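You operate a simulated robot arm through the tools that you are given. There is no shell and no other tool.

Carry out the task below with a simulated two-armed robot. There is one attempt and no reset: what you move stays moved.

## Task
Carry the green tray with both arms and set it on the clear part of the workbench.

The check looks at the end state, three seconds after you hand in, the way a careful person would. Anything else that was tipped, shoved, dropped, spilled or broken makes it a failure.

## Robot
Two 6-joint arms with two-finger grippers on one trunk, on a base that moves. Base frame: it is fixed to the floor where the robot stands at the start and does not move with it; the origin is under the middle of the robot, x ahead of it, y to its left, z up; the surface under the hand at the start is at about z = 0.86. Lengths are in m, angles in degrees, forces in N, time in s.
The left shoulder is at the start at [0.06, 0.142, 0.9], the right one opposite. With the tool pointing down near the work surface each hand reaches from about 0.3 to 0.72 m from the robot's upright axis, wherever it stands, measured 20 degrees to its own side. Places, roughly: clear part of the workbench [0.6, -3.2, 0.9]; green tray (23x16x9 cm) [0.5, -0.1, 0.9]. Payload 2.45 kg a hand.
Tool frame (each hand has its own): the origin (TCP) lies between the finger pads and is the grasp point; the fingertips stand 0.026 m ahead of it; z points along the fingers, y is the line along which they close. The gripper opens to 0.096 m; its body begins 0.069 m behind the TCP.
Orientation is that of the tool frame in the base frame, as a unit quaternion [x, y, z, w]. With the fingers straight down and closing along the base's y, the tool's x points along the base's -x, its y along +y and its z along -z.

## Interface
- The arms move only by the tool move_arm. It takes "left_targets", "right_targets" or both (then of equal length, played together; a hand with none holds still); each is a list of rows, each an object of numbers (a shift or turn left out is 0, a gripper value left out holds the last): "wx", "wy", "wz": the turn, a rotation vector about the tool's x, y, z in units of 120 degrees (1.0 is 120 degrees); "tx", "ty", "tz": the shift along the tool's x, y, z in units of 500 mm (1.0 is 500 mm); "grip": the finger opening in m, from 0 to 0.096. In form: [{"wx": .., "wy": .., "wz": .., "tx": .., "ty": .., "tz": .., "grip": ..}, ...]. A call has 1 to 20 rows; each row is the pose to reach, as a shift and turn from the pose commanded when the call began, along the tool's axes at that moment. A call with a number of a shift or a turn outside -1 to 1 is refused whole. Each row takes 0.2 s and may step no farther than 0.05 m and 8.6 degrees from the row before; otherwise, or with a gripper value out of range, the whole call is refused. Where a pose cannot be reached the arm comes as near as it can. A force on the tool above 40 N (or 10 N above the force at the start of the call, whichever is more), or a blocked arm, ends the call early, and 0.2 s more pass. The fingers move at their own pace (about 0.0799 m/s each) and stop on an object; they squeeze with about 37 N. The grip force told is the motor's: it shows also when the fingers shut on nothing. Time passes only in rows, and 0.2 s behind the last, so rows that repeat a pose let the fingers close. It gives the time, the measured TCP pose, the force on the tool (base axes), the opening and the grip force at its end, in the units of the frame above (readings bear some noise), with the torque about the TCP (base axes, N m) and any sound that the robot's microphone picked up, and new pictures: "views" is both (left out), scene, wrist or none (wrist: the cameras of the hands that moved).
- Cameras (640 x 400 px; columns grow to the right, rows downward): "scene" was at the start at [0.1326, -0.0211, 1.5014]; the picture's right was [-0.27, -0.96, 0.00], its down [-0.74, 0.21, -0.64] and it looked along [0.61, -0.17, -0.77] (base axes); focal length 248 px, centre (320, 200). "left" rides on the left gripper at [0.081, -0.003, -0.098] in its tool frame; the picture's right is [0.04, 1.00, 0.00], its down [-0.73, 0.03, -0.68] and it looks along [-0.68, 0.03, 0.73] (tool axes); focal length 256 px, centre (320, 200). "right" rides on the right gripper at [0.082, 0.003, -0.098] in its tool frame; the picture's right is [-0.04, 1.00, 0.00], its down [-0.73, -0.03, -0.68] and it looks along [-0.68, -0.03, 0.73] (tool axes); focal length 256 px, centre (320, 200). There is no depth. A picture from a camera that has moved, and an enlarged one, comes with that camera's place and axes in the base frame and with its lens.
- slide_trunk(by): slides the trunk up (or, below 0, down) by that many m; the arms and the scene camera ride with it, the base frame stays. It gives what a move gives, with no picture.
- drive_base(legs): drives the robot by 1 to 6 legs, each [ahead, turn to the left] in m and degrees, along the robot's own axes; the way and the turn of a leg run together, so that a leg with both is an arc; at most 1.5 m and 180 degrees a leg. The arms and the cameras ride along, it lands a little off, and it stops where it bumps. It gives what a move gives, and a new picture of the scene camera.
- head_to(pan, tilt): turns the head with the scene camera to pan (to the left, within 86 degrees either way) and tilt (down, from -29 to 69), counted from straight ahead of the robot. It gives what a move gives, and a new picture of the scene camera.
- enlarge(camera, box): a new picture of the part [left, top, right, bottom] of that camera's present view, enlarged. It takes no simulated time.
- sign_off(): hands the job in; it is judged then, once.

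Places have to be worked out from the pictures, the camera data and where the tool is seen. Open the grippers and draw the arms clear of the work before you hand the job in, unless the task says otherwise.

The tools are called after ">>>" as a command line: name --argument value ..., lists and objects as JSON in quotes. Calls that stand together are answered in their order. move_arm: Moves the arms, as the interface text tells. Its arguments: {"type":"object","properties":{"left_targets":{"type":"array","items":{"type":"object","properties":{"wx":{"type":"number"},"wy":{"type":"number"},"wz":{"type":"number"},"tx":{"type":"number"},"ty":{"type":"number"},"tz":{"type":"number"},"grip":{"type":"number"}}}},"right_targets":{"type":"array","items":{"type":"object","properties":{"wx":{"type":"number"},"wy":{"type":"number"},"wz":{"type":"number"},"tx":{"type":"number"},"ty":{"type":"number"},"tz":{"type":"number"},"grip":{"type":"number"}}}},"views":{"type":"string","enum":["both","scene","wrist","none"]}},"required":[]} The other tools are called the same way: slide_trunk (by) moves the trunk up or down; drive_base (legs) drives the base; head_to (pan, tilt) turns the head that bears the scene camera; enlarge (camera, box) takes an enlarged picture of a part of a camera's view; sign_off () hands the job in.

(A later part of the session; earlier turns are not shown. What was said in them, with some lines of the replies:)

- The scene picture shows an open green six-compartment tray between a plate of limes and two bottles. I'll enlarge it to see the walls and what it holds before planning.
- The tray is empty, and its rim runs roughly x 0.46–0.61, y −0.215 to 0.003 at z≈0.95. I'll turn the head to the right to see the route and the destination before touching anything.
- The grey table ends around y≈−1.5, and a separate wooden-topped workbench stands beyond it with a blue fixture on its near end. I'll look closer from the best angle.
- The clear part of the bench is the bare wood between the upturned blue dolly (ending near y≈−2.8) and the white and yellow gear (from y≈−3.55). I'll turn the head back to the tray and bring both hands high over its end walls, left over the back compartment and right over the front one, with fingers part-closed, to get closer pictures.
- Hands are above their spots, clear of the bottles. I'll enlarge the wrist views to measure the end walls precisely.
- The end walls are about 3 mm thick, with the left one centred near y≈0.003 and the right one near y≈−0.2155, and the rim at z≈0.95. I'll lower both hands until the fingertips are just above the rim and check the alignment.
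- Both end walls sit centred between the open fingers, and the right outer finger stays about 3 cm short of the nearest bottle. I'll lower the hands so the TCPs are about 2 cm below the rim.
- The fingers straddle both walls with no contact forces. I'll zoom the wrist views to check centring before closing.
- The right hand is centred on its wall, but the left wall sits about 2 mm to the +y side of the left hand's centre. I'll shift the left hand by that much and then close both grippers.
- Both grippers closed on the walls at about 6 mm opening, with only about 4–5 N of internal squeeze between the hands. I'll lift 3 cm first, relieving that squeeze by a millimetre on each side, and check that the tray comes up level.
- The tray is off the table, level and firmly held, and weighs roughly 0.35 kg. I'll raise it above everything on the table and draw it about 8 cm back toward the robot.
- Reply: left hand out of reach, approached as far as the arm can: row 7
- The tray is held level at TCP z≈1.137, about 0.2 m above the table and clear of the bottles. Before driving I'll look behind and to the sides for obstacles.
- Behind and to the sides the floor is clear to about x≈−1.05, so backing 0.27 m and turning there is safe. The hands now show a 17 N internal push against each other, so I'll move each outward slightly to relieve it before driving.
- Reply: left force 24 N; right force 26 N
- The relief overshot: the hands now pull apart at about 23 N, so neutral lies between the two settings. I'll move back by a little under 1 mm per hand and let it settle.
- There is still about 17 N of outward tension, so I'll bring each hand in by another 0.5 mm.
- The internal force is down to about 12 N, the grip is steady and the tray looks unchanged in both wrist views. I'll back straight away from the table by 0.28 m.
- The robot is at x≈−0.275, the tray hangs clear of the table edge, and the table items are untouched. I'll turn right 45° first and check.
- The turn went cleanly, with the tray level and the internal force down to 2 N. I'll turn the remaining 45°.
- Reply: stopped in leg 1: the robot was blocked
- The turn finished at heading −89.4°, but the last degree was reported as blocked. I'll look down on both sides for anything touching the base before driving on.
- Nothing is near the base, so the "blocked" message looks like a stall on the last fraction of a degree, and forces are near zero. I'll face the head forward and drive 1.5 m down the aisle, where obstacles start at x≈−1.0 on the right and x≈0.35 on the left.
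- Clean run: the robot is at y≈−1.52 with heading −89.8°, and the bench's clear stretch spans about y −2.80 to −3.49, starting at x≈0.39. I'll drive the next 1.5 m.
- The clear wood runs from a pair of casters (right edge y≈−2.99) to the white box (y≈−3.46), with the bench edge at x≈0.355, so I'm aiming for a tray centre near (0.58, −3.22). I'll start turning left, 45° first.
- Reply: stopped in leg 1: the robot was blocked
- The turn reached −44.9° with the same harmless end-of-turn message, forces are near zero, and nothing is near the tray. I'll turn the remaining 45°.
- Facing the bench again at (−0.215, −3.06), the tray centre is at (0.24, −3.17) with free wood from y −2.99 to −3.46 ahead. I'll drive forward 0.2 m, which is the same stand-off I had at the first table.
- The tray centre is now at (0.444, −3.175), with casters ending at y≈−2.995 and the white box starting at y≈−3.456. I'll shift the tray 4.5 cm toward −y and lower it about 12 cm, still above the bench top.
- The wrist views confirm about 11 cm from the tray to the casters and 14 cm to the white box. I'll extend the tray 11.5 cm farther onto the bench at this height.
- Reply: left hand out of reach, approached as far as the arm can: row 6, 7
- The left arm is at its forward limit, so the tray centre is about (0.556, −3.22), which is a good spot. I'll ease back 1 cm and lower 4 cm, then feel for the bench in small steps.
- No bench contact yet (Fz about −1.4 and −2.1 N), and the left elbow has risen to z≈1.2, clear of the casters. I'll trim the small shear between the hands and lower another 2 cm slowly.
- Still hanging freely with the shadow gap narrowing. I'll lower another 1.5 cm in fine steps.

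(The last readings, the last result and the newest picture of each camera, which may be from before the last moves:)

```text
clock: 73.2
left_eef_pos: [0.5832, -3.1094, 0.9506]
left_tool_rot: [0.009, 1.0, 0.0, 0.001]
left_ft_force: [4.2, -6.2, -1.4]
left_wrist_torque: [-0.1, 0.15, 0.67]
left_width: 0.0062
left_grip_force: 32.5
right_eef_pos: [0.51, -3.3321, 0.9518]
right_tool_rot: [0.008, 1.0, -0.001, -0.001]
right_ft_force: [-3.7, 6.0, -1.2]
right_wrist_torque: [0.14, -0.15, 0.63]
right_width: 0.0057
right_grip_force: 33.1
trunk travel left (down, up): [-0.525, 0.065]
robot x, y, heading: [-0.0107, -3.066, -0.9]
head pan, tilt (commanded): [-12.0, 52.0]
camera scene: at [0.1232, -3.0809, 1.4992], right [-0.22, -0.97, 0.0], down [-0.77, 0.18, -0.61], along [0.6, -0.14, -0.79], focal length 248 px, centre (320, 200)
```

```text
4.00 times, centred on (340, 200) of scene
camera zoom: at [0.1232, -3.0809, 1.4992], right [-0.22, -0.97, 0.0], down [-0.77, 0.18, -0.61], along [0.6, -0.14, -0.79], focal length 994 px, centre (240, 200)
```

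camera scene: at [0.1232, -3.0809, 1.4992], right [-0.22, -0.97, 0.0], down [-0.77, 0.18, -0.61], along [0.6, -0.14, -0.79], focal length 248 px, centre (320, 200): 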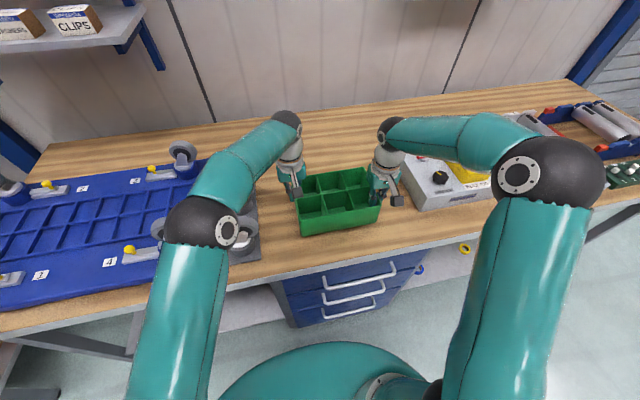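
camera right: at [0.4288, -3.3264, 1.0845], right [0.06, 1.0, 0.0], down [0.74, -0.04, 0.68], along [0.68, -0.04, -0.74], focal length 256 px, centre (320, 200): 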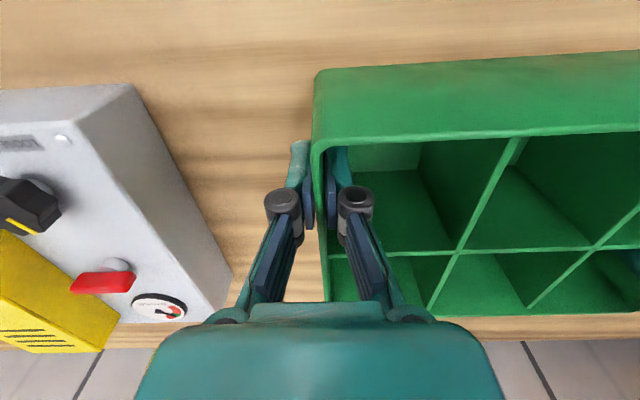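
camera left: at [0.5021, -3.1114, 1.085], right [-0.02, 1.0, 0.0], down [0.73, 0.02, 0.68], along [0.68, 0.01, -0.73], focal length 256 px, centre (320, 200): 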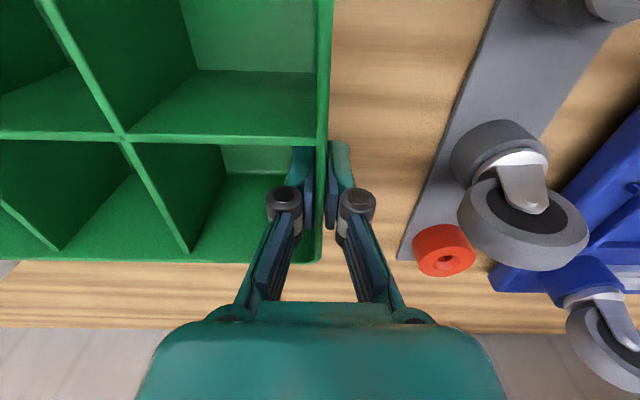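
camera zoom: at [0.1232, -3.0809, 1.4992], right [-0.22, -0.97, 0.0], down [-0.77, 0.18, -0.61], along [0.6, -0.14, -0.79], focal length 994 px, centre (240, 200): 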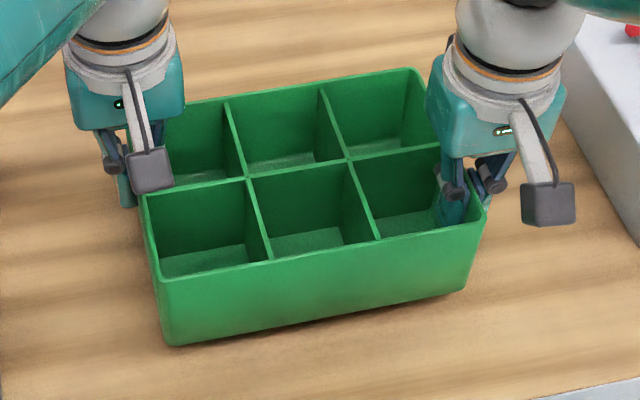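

Almost no gap is visible and Fz still reads free-hanging, so the bench top must be within a centimetre or so. I'll continue in about 1.5 mm steps.

>>> move_arm --left_targets '[{"tz": 0.003}, {"tz": 0.006}, {"tz": 0.009}, {"tz": 0.012}, {"tz": 0.012}]' --right_targets '[{"tz": 0.003}, {"tz": 0.006}, {"tz": 0.009}, {"tz": 0.012}, {"tz": 0.012}]' --views "scene"

>>> enlarge --camera "scene" --box '[280, 190, 400, 265]'

```text
clock: 74.4
left_eef_pos: [0.5837, -3.1095, 0.9458]
left_tool_rot: [0.008, 1.0, -0.001, 0.001]
left_ft_force: [5.9, -1.8, -1.9]
left_wrist_torque: [-0.04, 0.0, 0.6]
left_width: 0.0061
left_grip_force: 32.4
right_eef_pos: [0.5109, -3.3304, 0.9452]
right_tool_rot: [0.009, 1.0, 0.0, -0.002]
right_ft_force: [-4.1, 1.2, -1.7]
right_wrist_torque: [0.03, 0.03, 0.65]
right_width: 0.0059
right_grip_force: 32.8
trunk travel left (down, up): [-0.525, 0.065]
robot x, y, heading: [-0.0089, -3.0612, -1.1]
head pan, tilt (commanded): [-12.0, 52.0]
camera scene: at [0.1233, -3.0809, 1.4992], right [-0.22, -0.97, 0.0], down [-0.77, 0.18, -0.61], along [0.6, -0.14, -0.79], focal length 248 px, centre (320, 200)
```

scene: 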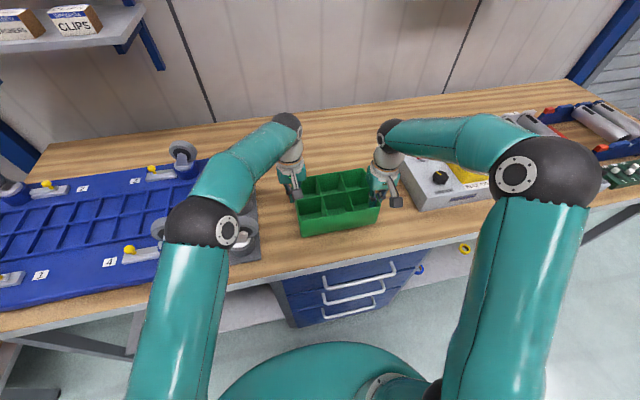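

```text
5.33 times, centred on (340, 228) of scene
camera zoom: at [0.1233, -3.0809, 1.4992], right [-0.22, -0.97, 0.0], down [-0.77, 0.18, -0.61], along [0.6, -0.14, -0.79], focal length 1325 px, centre (213, 53)
```

zoom: 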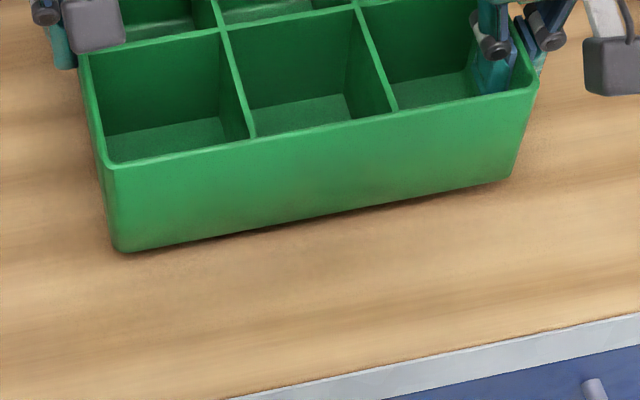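

Still free, with a thin shadow under the front edge. I'll continue down in fine steps.

>>> move_arm --left_targets '[{"tz": 0.003}, {"tz": 0.006}, {"tz": 0.009}, {"tz": 0.012}, {"tz": 0.012}]' --right_targets '[{"tz": 0.003}, {"tz": 0.006}, {"tz": 0.009}, {"tz": 0.012}, {"tz": 0.012}]' --views "none"

>>> enlarge --camera "scene" --box '[280, 190, 400, 265]'

```text
clock: 75.6
left_eef_pos: [0.5836, -3.1099, 0.9385]
left_tool_rot: [0.008, 1.0, -0.002, 0.0]
left_ft_force: [4.4, -3.6, -1.8]
left_wrist_torque: [-0.04, -0.19, 0.61]
left_width: 0.0061
left_grip_force: 32.6
right_eef_pos: [0.5106, -3.3322, 0.9392]
right_tool_rot: [0.009, 1.0, 0.001, -0.002]
right_ft_force: [-4.6, 2.3, -2.2]
right_wrist_torque: [0.09, 0.22, 0.65]
right_width: 0.0059
right_grip_force: 32.6
trunk travel left (down, up): [-0.525, 0.065]
robot x, y, heading: [-0.0086, -3.0663, -0.9]
head pan, tilt (commanded): [-12.0, 52.0]
```

```text
5.33 times, centred on (340, 228) of scene
camera zoom: at [0.1233, -3.0809, 1.4992], right [-0.22, -0.97, 0.0], down [-0.77, 0.18, -0.61], along [0.6, -0.14, -0.79], focal length 1325 px, centre (213, 53)
```

zoom: 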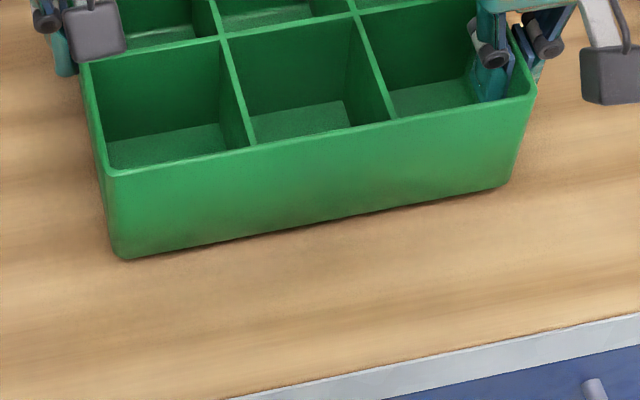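

Fz is still about −2 N on each hand, with the tray bottom near 0.871. I'll continue with 1.25 mm steps, looking for Fz to turn.

>>> move_arm --left_targets '[{"tz": 0.0025}, {"tz": 0.005}, {"tz": 0.0075}, {"tz": 0.01}, {"tz": 0.01}]' --right_targets '[{"tz": 0.0025}, {"tz": 0.005}, {"tz": 0.0075}, {"tz": 0.01}, {"tz": 0.01}]' --views "none"

>>> enlarge --camera "scene" --box '[280, 190, 400, 265]'

```text
clock: 76.8
left_eef_pos: [0.584, -3.1088, 0.9345]
left_tool_rot: [0.009, 1.0, -0.002, 0.0]
left_ft_force: [3.7, -5.2, -2.4]
left_wrist_torque: [-0.15, -0.2, 0.6]
left_width: 0.0061
left_grip_force: 33.0
right_eef_pos: [0.5096, -3.3309, 0.9337]
right_tool_rot: [0.009, 1.0, 0.001, -0.001]
right_ft_force: [-3.6, 6.5, -2.1]
right_wrist_torque: [0.14, 0.19, 0.6]
right_width: 0.0061
right_grip_force: 33.5
trunk travel left (down, up): [-0.525, 0.065]
robot x, y, heading: [-0.0091, -3.0606, -1.1]
head pan, tilt (commanded): [-12.0, 52.0]
```

```text
5.33 times, centred on (340, 228) of scene
camera zoom: at [0.1232, -3.0809, 1.4992], right [-0.22, -0.97, 0.0], down [-0.77, 0.18, -0.61], along [0.6, -0.14, -0.79], focal length 1325 px, centre (213, 53)
```

zoom: 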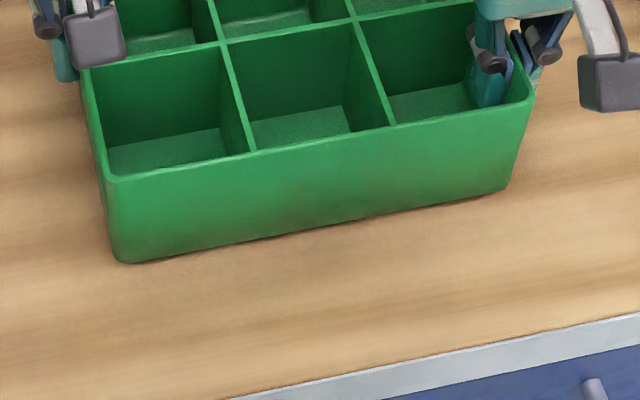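

Still hanging free at TCP z≈0.934. I'll take another four 1.25 mm steps.

>>> move_arm --left_targets '[{"tz": 0.0025}, {"tz": 0.005}, {"tz": 0.0075}, {"tz": 0.01}, {"tz": 0.01}]' --right_targets '[{"tz": 0.0025}, {"tz": 0.005}, {"tz": 0.0075}, {"tz": 0.01}, {"tz": 0.01}]' --views "none"

>>> enlarge --camera "scene" --box '[280, 190, 400, 265]'

```text
clock: 78.0
left_eef_pos: [0.5838, -3.1101, 0.9291]
left_tool_rot: [0.009, 1.0, -0.001, 0.001]
left_ft_force: [2.9, -7.1, -2.1]
left_wrist_torque: [-0.17, -0.04, 0.57]
left_width: 0.0063
left_grip_force: 32.8
right_eef_pos: [0.5104, -3.3308, 0.9297]
right_tool_rot: [0.008, 1.0, 0.001, -0.002]
right_ft_force: [-2.3, 7.0, -2.0]
right_wrist_torque: [0.15, 0.08, 0.54]
right_width: 0.0062
right_grip_force: 32.5
trunk travel left (down, up): [-0.525, 0.065]
robot x, y, heading: [-0.0084, -3.0614, -1.0]
head pan, tilt (commanded): [-12.0, 52.0]
```

```text
5.33 times, centred on (340, 228) of scene
camera zoom: at [0.1233, -3.0809, 1.4992], right [-0.22, -0.97, 0.0], down [-0.77, 0.18, -0.61], along [0.6, -0.14, -0.79], focal length 1325 px, centre (213, 53)
```

zoom: 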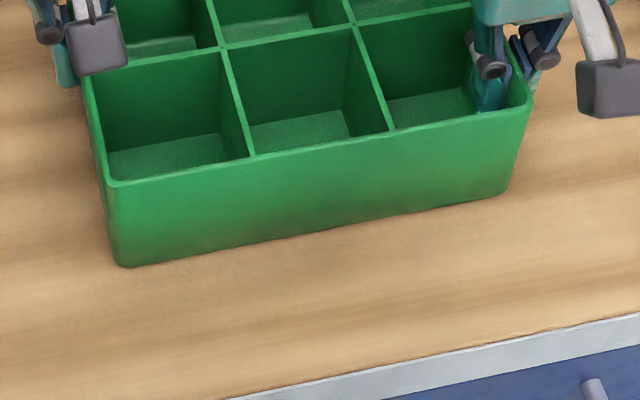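

The shadow has all but closed, and the height is nearly that of the first table. I'll keep going in 1 mm steps.

>>> move_arm --left_targets '[{"tz": 0.002}, {"tz": 0.004}, {"tz": 0.006}, {"tz": 0.006}]' --right_targets '[{"tz": 0.002}, {"tz": 0.004}, {"tz": 0.006}, {"tz": 0.006}]' --views "none"

>>> enlarge --camera "scene" --box '[280, 190, 400, 265]'

```text
clock: 79.0
left_eef_pos: [0.5833, -3.1098, 0.928]
left_tool_rot: [0.009, 1.0, -0.001, 0.002]
left_ft_force: [1.6, -6.4, 4.9]
left_wrist_torque: [-0.19, 0.16, 0.51]
left_width: 0.0062
left_grip_force: 32.4
right_eef_pos: [0.509, -3.3299, 0.9274]
right_tool_rot: [0.009, 1.0, -0.001, -0.001]
right_ft_force: [-1.4, 5.8, -1.2]
right_wrist_torque: [0.17, -0.33, 0.46]
right_width: 0.006
right_grip_force: 33.1
trunk travel left (down, up): [-0.525, 0.065]
robot x, y, heading: [-0.0066, -3.0643, -0.8]
head pan, tilt (commanded): [-12.0, 52.0]
```

```text
5.33 times, centred on (340, 228) of scene
camera zoom: at [0.1225, -3.0809, 1.4994], right [-0.22, -0.97, 0.0], down [-0.77, 0.18, -0.62], along [0.6, -0.14, -0.79], focal length 1325 px, centre (213, 53)
```

zoom: 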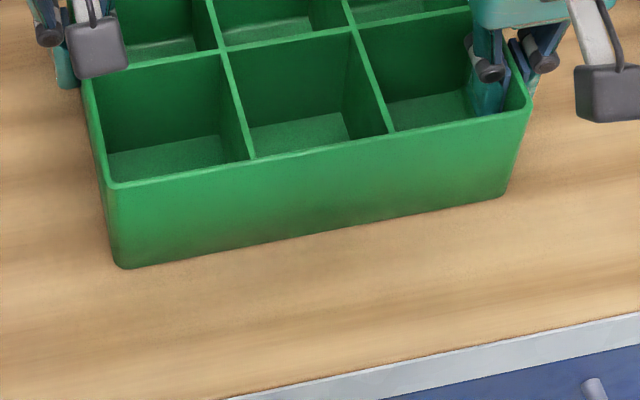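

Left Fz has turned to +4.9 N, so the left end is touching while the right side is within a fraction of a millimetre. I'll lower the right by 1 mm and let it settle before releasing.

>>> move_arm --left_targets '[{"tz": 0.0}, {"tz": 0.0}, {"tz": 0.0}, {"tz": 0.0}]' --right_targets '[{"tz": 0.001}, {"tz": 0.002}, {"tz": 0.002}, {"tz": 0.002}]' --views "none"

```text
clock: 80.0
left_eef_pos: [0.5829, -3.1099, 0.9278]
left_tool_rot: [0.008, 1.0, -0.001, 0.002]
left_ft_force: [5.5, -8.3, 5.0]
left_wrist_torque: [-0.19, -0.04, 0.57]
left_width: 0.0059
left_grip_force: 33.1
right_eef_pos: [0.5099, -3.3312, 0.9273]
right_tool_rot: [0.009, 1.0, 0.0, 0.0]
right_ft_force: [-1.1, 6.2, 13.3]
right_wrist_torque: [0.14, 0.64, 0.54]
right_width: 0.0059
right_grip_force: 32.7
trunk travel left (down, up): [-0.525, 0.065]
robot x, y, heading: [-0.0093, -3.0623, -0.8]
head pan, tilt (commanded): [-12.0, 52.0]
```

Both ends now bear on the bench, with Fz +5 N left and +13 N right. I'll open both grippers gradually to 5 cm without moving the hands.

>>> move_arm --left_targets '[{"grip": 0.01}, {"grip": 0.018}, {"grip": 0.03}, {"grip": 0.04}, {"grip": 0.05}, {"grip": 0.05}]' --right_targets '[{"grip": 0.01}, {"grip": 0.018}, {"grip": 0.03}, {"grip": 0.04}, {"grip": 0.05}, {"grip": 0.05}]' --views "both"

>>> enlarge --camera "scene" --box '[260, 150, 420, 250]'

```text
clock: 81.4
left_eef_pos: [0.584, -3.1103, 0.9257]
left_tool_rot: [0.009, 1.0, -0.001, 0.001]
left_ft_force: [0.0, -0.4, 0.4]
left_wrist_torque: [0.01, 0.0, 0.01]
left_width: 0.0499
left_grip_force: 0.1
right_eef_pos: [0.5099, -3.3309, 0.9255]
right_tool_rot: [0.009, 1.0, 0.0, -0.001]
right_ft_force: [1.0, 0.0, -0.1]
right_wrist_torque: [0.02, 0.04, -0.02]
right_width: 0.0504
right_grip_force: 0.0
trunk travel left (down, up): [-0.525, 0.065]
robot x, y, heading: [-0.0122, -3.061, -1.0]
head pan, tilt (commanded): [-12.0, 52.0]
camera scene: at [0.1229, -3.0809, 1.4993], right [-0.22, -0.97, 0.0], down [-0.77, 0.18, -0.62], along [0.6, -0.14, -0.79], focal length 248 px, centre (320, 200)
camera right: at [0.4279, -3.3262, 1.0242], right [0.06, 1.0, 0.0], down [0.73, -0.04, 0.68], along [0.68, -0.04, -0.74], focal length 256 px, centre (320, 200)
camera left: at [0.5028, -3.1114, 1.0249], right [-0.02, 1.0, 0.0], down [0.73, 0.02, 0.68], along [0.68, 0.01, -0.73], focal length 256 px, centre (320, 200)
```

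scene: 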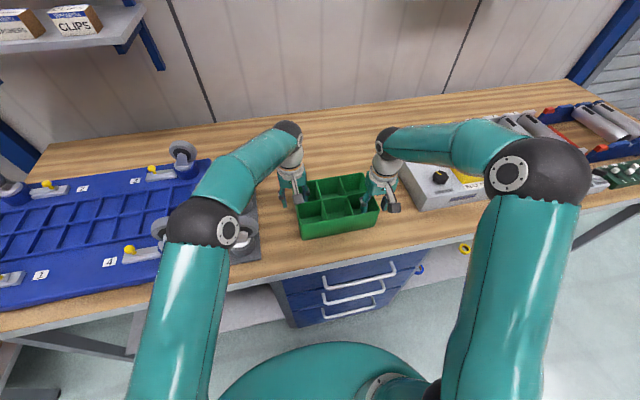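
right: 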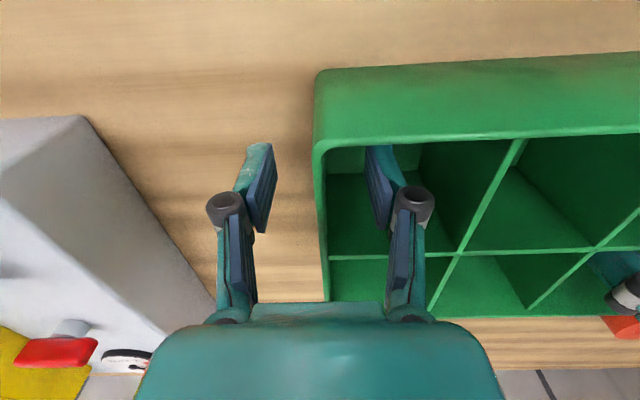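
left: 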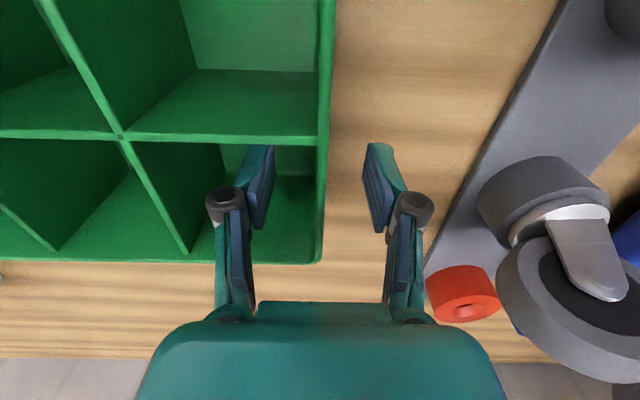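

```text
4.00 times, centred on (340, 200) of scene
camera zoom: at [0.1229, -3.0809, 1.4993], right [-0.22, -0.97, 0.0], down [-0.77, 0.18, -0.62], along [0.6, -0.14, -0.79], focal length 994 px, centre (240, 200)
```

zoom: 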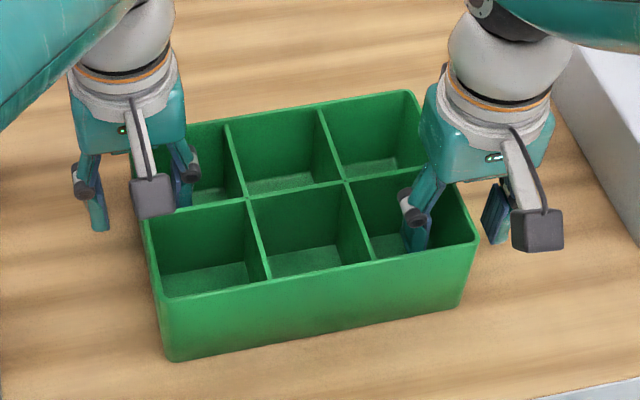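

Both hands are free, forces are zero, and the tray sits flat. I'll lift both hands straight up out of the compartments before pulling back.

>>> move_arm --left_targets '[{"tz": -0.02}, {"tz": -0.06}, {"tz": -0.1}, {"tz": -0.14}, {"tz": -0.175}, {"tz": -0.175}]' --right_targets '[{"tz": -0.02}, {"tz": -0.06}, {"tz": -0.1}, {"tz": -0.14}, {"tz": -0.175}, {"tz": -0.175}]' --views "both"

```text
clock: 82.8
left_eef_pos: [0.5826, -3.1116, 1.0138]
left_tool_rot: [0.009, 1.0, -0.001, 0.001]
left_ft_force: [-0.6, -1.3, -0.6]
left_wrist_torque: [-0.02, -0.03, 0.0]
left_width: 0.0499
left_grip_force: 0.0
right_eef_pos: [0.5077, -3.3309, 1.0126]
right_tool_rot: [0.008, 1.0, 0.0, -0.001]
right_ft_force: [0.0, 0.7, 0.6]
right_wrist_torque: [-0.01, -0.02, 0.01]
right_width: 0.0504
right_grip_force: 0.1
trunk travel left (down, up): [-0.525, 0.065]
robot x, y, heading: [-0.01, -3.0661, -1.0]
head pan, tilt (commanded): [-12.0, 52.0]
camera scene: at [0.1231, -3.0808, 1.4992], right [-0.22, -0.97, 0.0], down [-0.77, 0.18, -0.61], along [0.6, -0.14, -0.79], focal length 248 px, centre (320, 200)
camera right: at [0.4276, -3.326, 1.1112], right [0.06, 1.0, 0.0], down [0.73, -0.04, 0.68], along [0.68, -0.04, -0.74], focal length 256 px, centre (320, 200)
camera left: at [0.5023, -3.1117, 1.112], right [-0.02, 1.0, 0.0], down [0.73, 0.02, 0.68], along [0.68, 0.01, -0.73], focal length 256 px, centre (320, 200)
```

scene: 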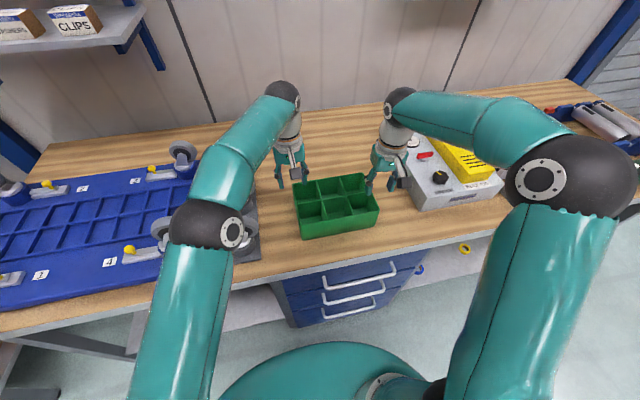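
right: 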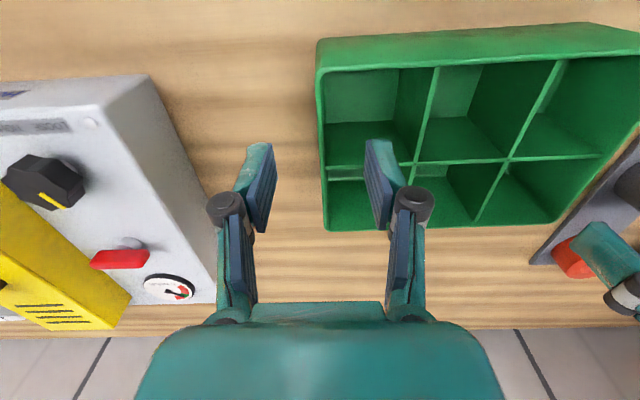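
left: 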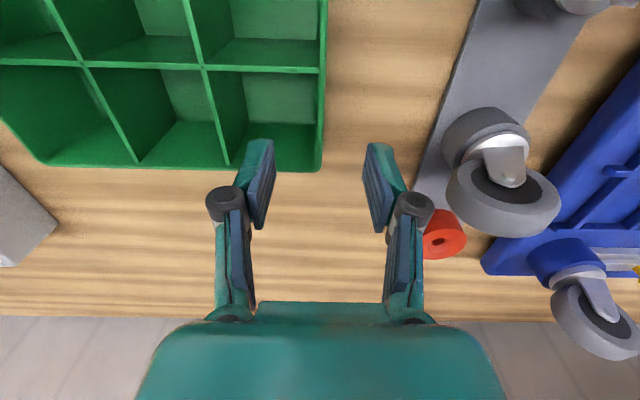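

The hands are above the rim and the tray stays put. I'll pull both hands back toward the robot and up.

>>> move_arm --left_targets '[{"tx": 0.04, "tz": -0.03}, {"tx": 0.1, "tz": -0.07}, {"tx": 0.16, "tz": -0.12}, {"tx": 0.22, "tz": -0.16}, {"tx": 0.28, "tz": -0.2}, {"tx": 0.34, "tz": -0.22}, {"tx": 0.38, "tz": -0.24}, {"tx": 0.38, "tz": -0.24}]' --right_targets '[{"tx": 0.04, "tz": -0.03}, {"tx": 0.08, "tz": -0.07}, {"tx": 0.12, "tz": -0.12}, {"tx": 0.16, "tz": -0.16}, {"tx": 0.2, "tz": -0.2}, {"tx": 0.23, "tz": -0.22}, {"tx": 0.25, "tz": -0.24}, {"tx": 0.25, "tz": -0.24}]' --views "both"

>>> drive_base --legs '[[-0.25, 0]]'

>>> head_to --pan -10 --tilt 35

```text
clock: 84.6
left_eef_pos: [0.3935, -3.1064, 1.1319]
left_tool_rot: [0.008, 1.0, -0.001, 0.0]
left_ft_force: [-0.3, 0.1, -0.1]
left_wrist_torque: [-0.02, 0.0, -0.03]
left_width: 0.05
left_grip_force: 0.0
right_eef_pos: [0.3846, -3.3286, 1.1342]
right_tool_rot: [0.008, 1.0, 0.0, -0.001]
right_ft_force: [-0.2, -0.9, 0.0]
right_wrist_torque: [0.03, -0.01, 0.01]
right_width: 0.0501
right_grip_force: 0.0
trunk travel left (down, up): [-0.525, 0.065]
robot x, y, heading: [-0.0071, -3.0616, -0.9]
head pan, tilt (commanded): [-12.0, 52.0]
camera scene: at [0.1232, -3.0809, 1.4992], right [-0.22, -0.97, 0.0], down [-0.77, 0.18, -0.61], along [0.6, -0.14, -0.79], focal length 248 px, centre (320, 200)
camera right: at [0.3037, -3.3236, 1.2327], right [0.06, 1.0, 0.0], down [0.74, -0.04, 0.68], along [0.68, -0.04, -0.74], focal length 256 px, centre (320, 200)
camera left: at [0.3126, -3.1082, 1.2308], right [-0.02, 1.0, 0.0], down [0.73, 0.02, 0.68], along [0.68, 0.01, -0.73], focal length 256 px, centre (320, 200)
```

scene: 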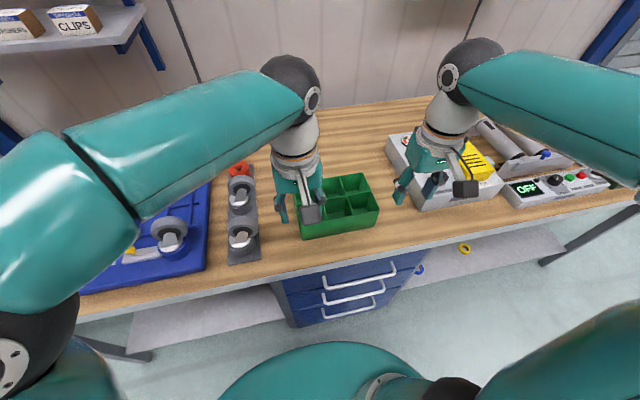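
right: 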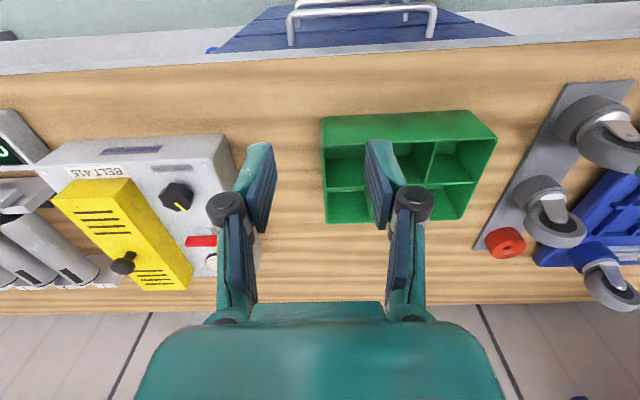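
left: 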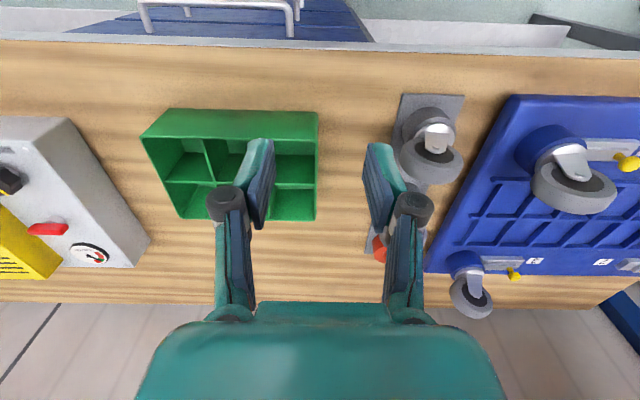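

```text
clock: 86.4
left_eef_pos: [0.1452, -3.1035, 1.1338]
left_tool_rot: [0.011, 1.0, -0.001, 0.002]
left_ft_force: [0.4, -0.6, 0.3]
left_wrist_torque: [-0.01, -0.02, 0.0]
left_width: 0.0502
left_grip_force: 0.2
right_eef_pos: [0.137, -3.3261, 1.1357]
right_tool_rot: [0.01, 1.0, 0.0, 0.0]
right_ft_force: [-0.5, 1.1, 0.6]
right_wrist_torque: [-0.02, -0.04, 0.02]
right_width: 0.05
right_grip_force: 0.1
trunk travel left (down, up): [-0.525, 0.065]
robot x, y, heading: [-0.252, -3.0629, -1.2]
head pan, tilt (commanded): [-12.0, 52.0]
camera scene: at [-0.1257, -3.0773, 1.4995], right [-0.22, -0.97, 0.0], down [-0.77, 0.18, -0.62], along [0.6, -0.14, -0.79], focal length 248 px, centre (320, 200)
```

scene: 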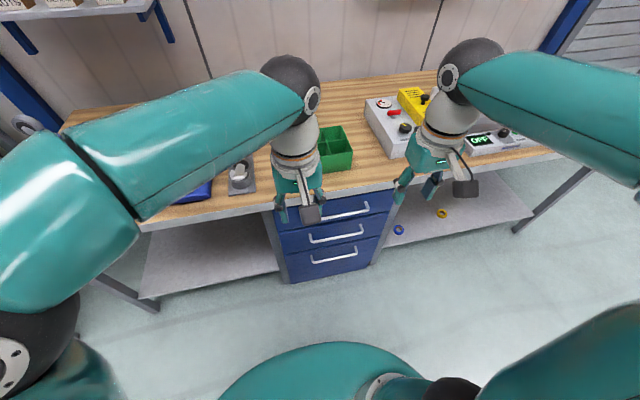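

```text
clock: 87.2
left_eef_pos: [0.1477, -3.1041, 1.1337]
left_tool_rot: [0.01, 1.0, -0.001, 0.001]
left_ft_force: [-0.3, -0.4, -0.7]
left_wrist_torque: [-0.02, 0.02, -0.02]
left_width: 0.05
left_grip_force: 0.2
right_eef_pos: [0.1377, -3.3251, 1.1345]
right_tool_rot: [0.01, 1.0, 0.0, -0.001]
right_ft_force: [0.6, 0.6, 0.1]
right_wrist_torque: [0.02, 0.02, -0.02]
right_width: 0.0501
right_grip_force: 0.1
trunk travel left (down, up): [-0.525, 0.065]
robot x, y, heading: [-0.2559, -3.058, -0.8]
head pan, tilt (commanded): [-10.0, 35.0]
camera scene: at [-0.1107, -3.0773, 1.5236], right [-0.19, -0.98, 0.0], down [-0.56, 0.11, -0.82], along [0.8, -0.16, -0.57], focal length 248 px, centre (320, 200)
```

scene: 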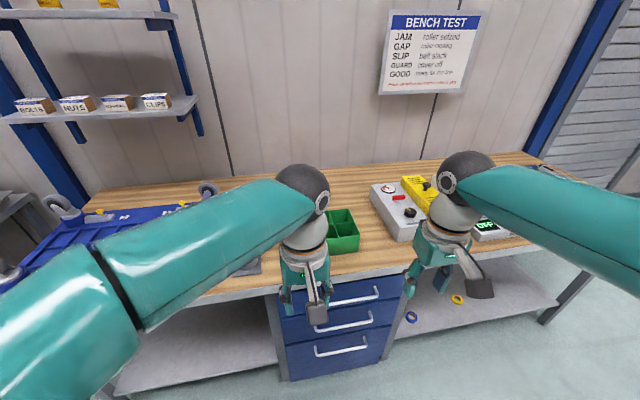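

The tray stands flat and empty on the clear part of the bench at about (0.55, −3.22), between the casters and the white box, and nothing else was moved. Both grippers are open and drawn clear, so I'll hand in.

>>> sign_off

```text
The job is handed in.
```

The green tray is on the clear part of the workbench, at about (0.55, −3.22). It is flat and empty, and stands between the two casters and the white box. I handed the job in, but the tool returned no verdict.

- **Carry:** Both hands held the tray by its end walls for the whole trip. I let go only after both ends were resting on the bench.
- **Other objects:** I saw nothing tipped, shoved or dropped. In the last views of the first table, the bottles and limes were still in place.
- **Blocked turns:** Two of the base turns ended with a "blocked" message in their last degree or so. After the first I looked around the base and saw nothing close to it. The second showed only small forces at the hands, so I treated both as the drive stalling.
- **End state:** Both grippers are open, the arms are drawn back, and the robot has backed 0.25 m away from the bench.
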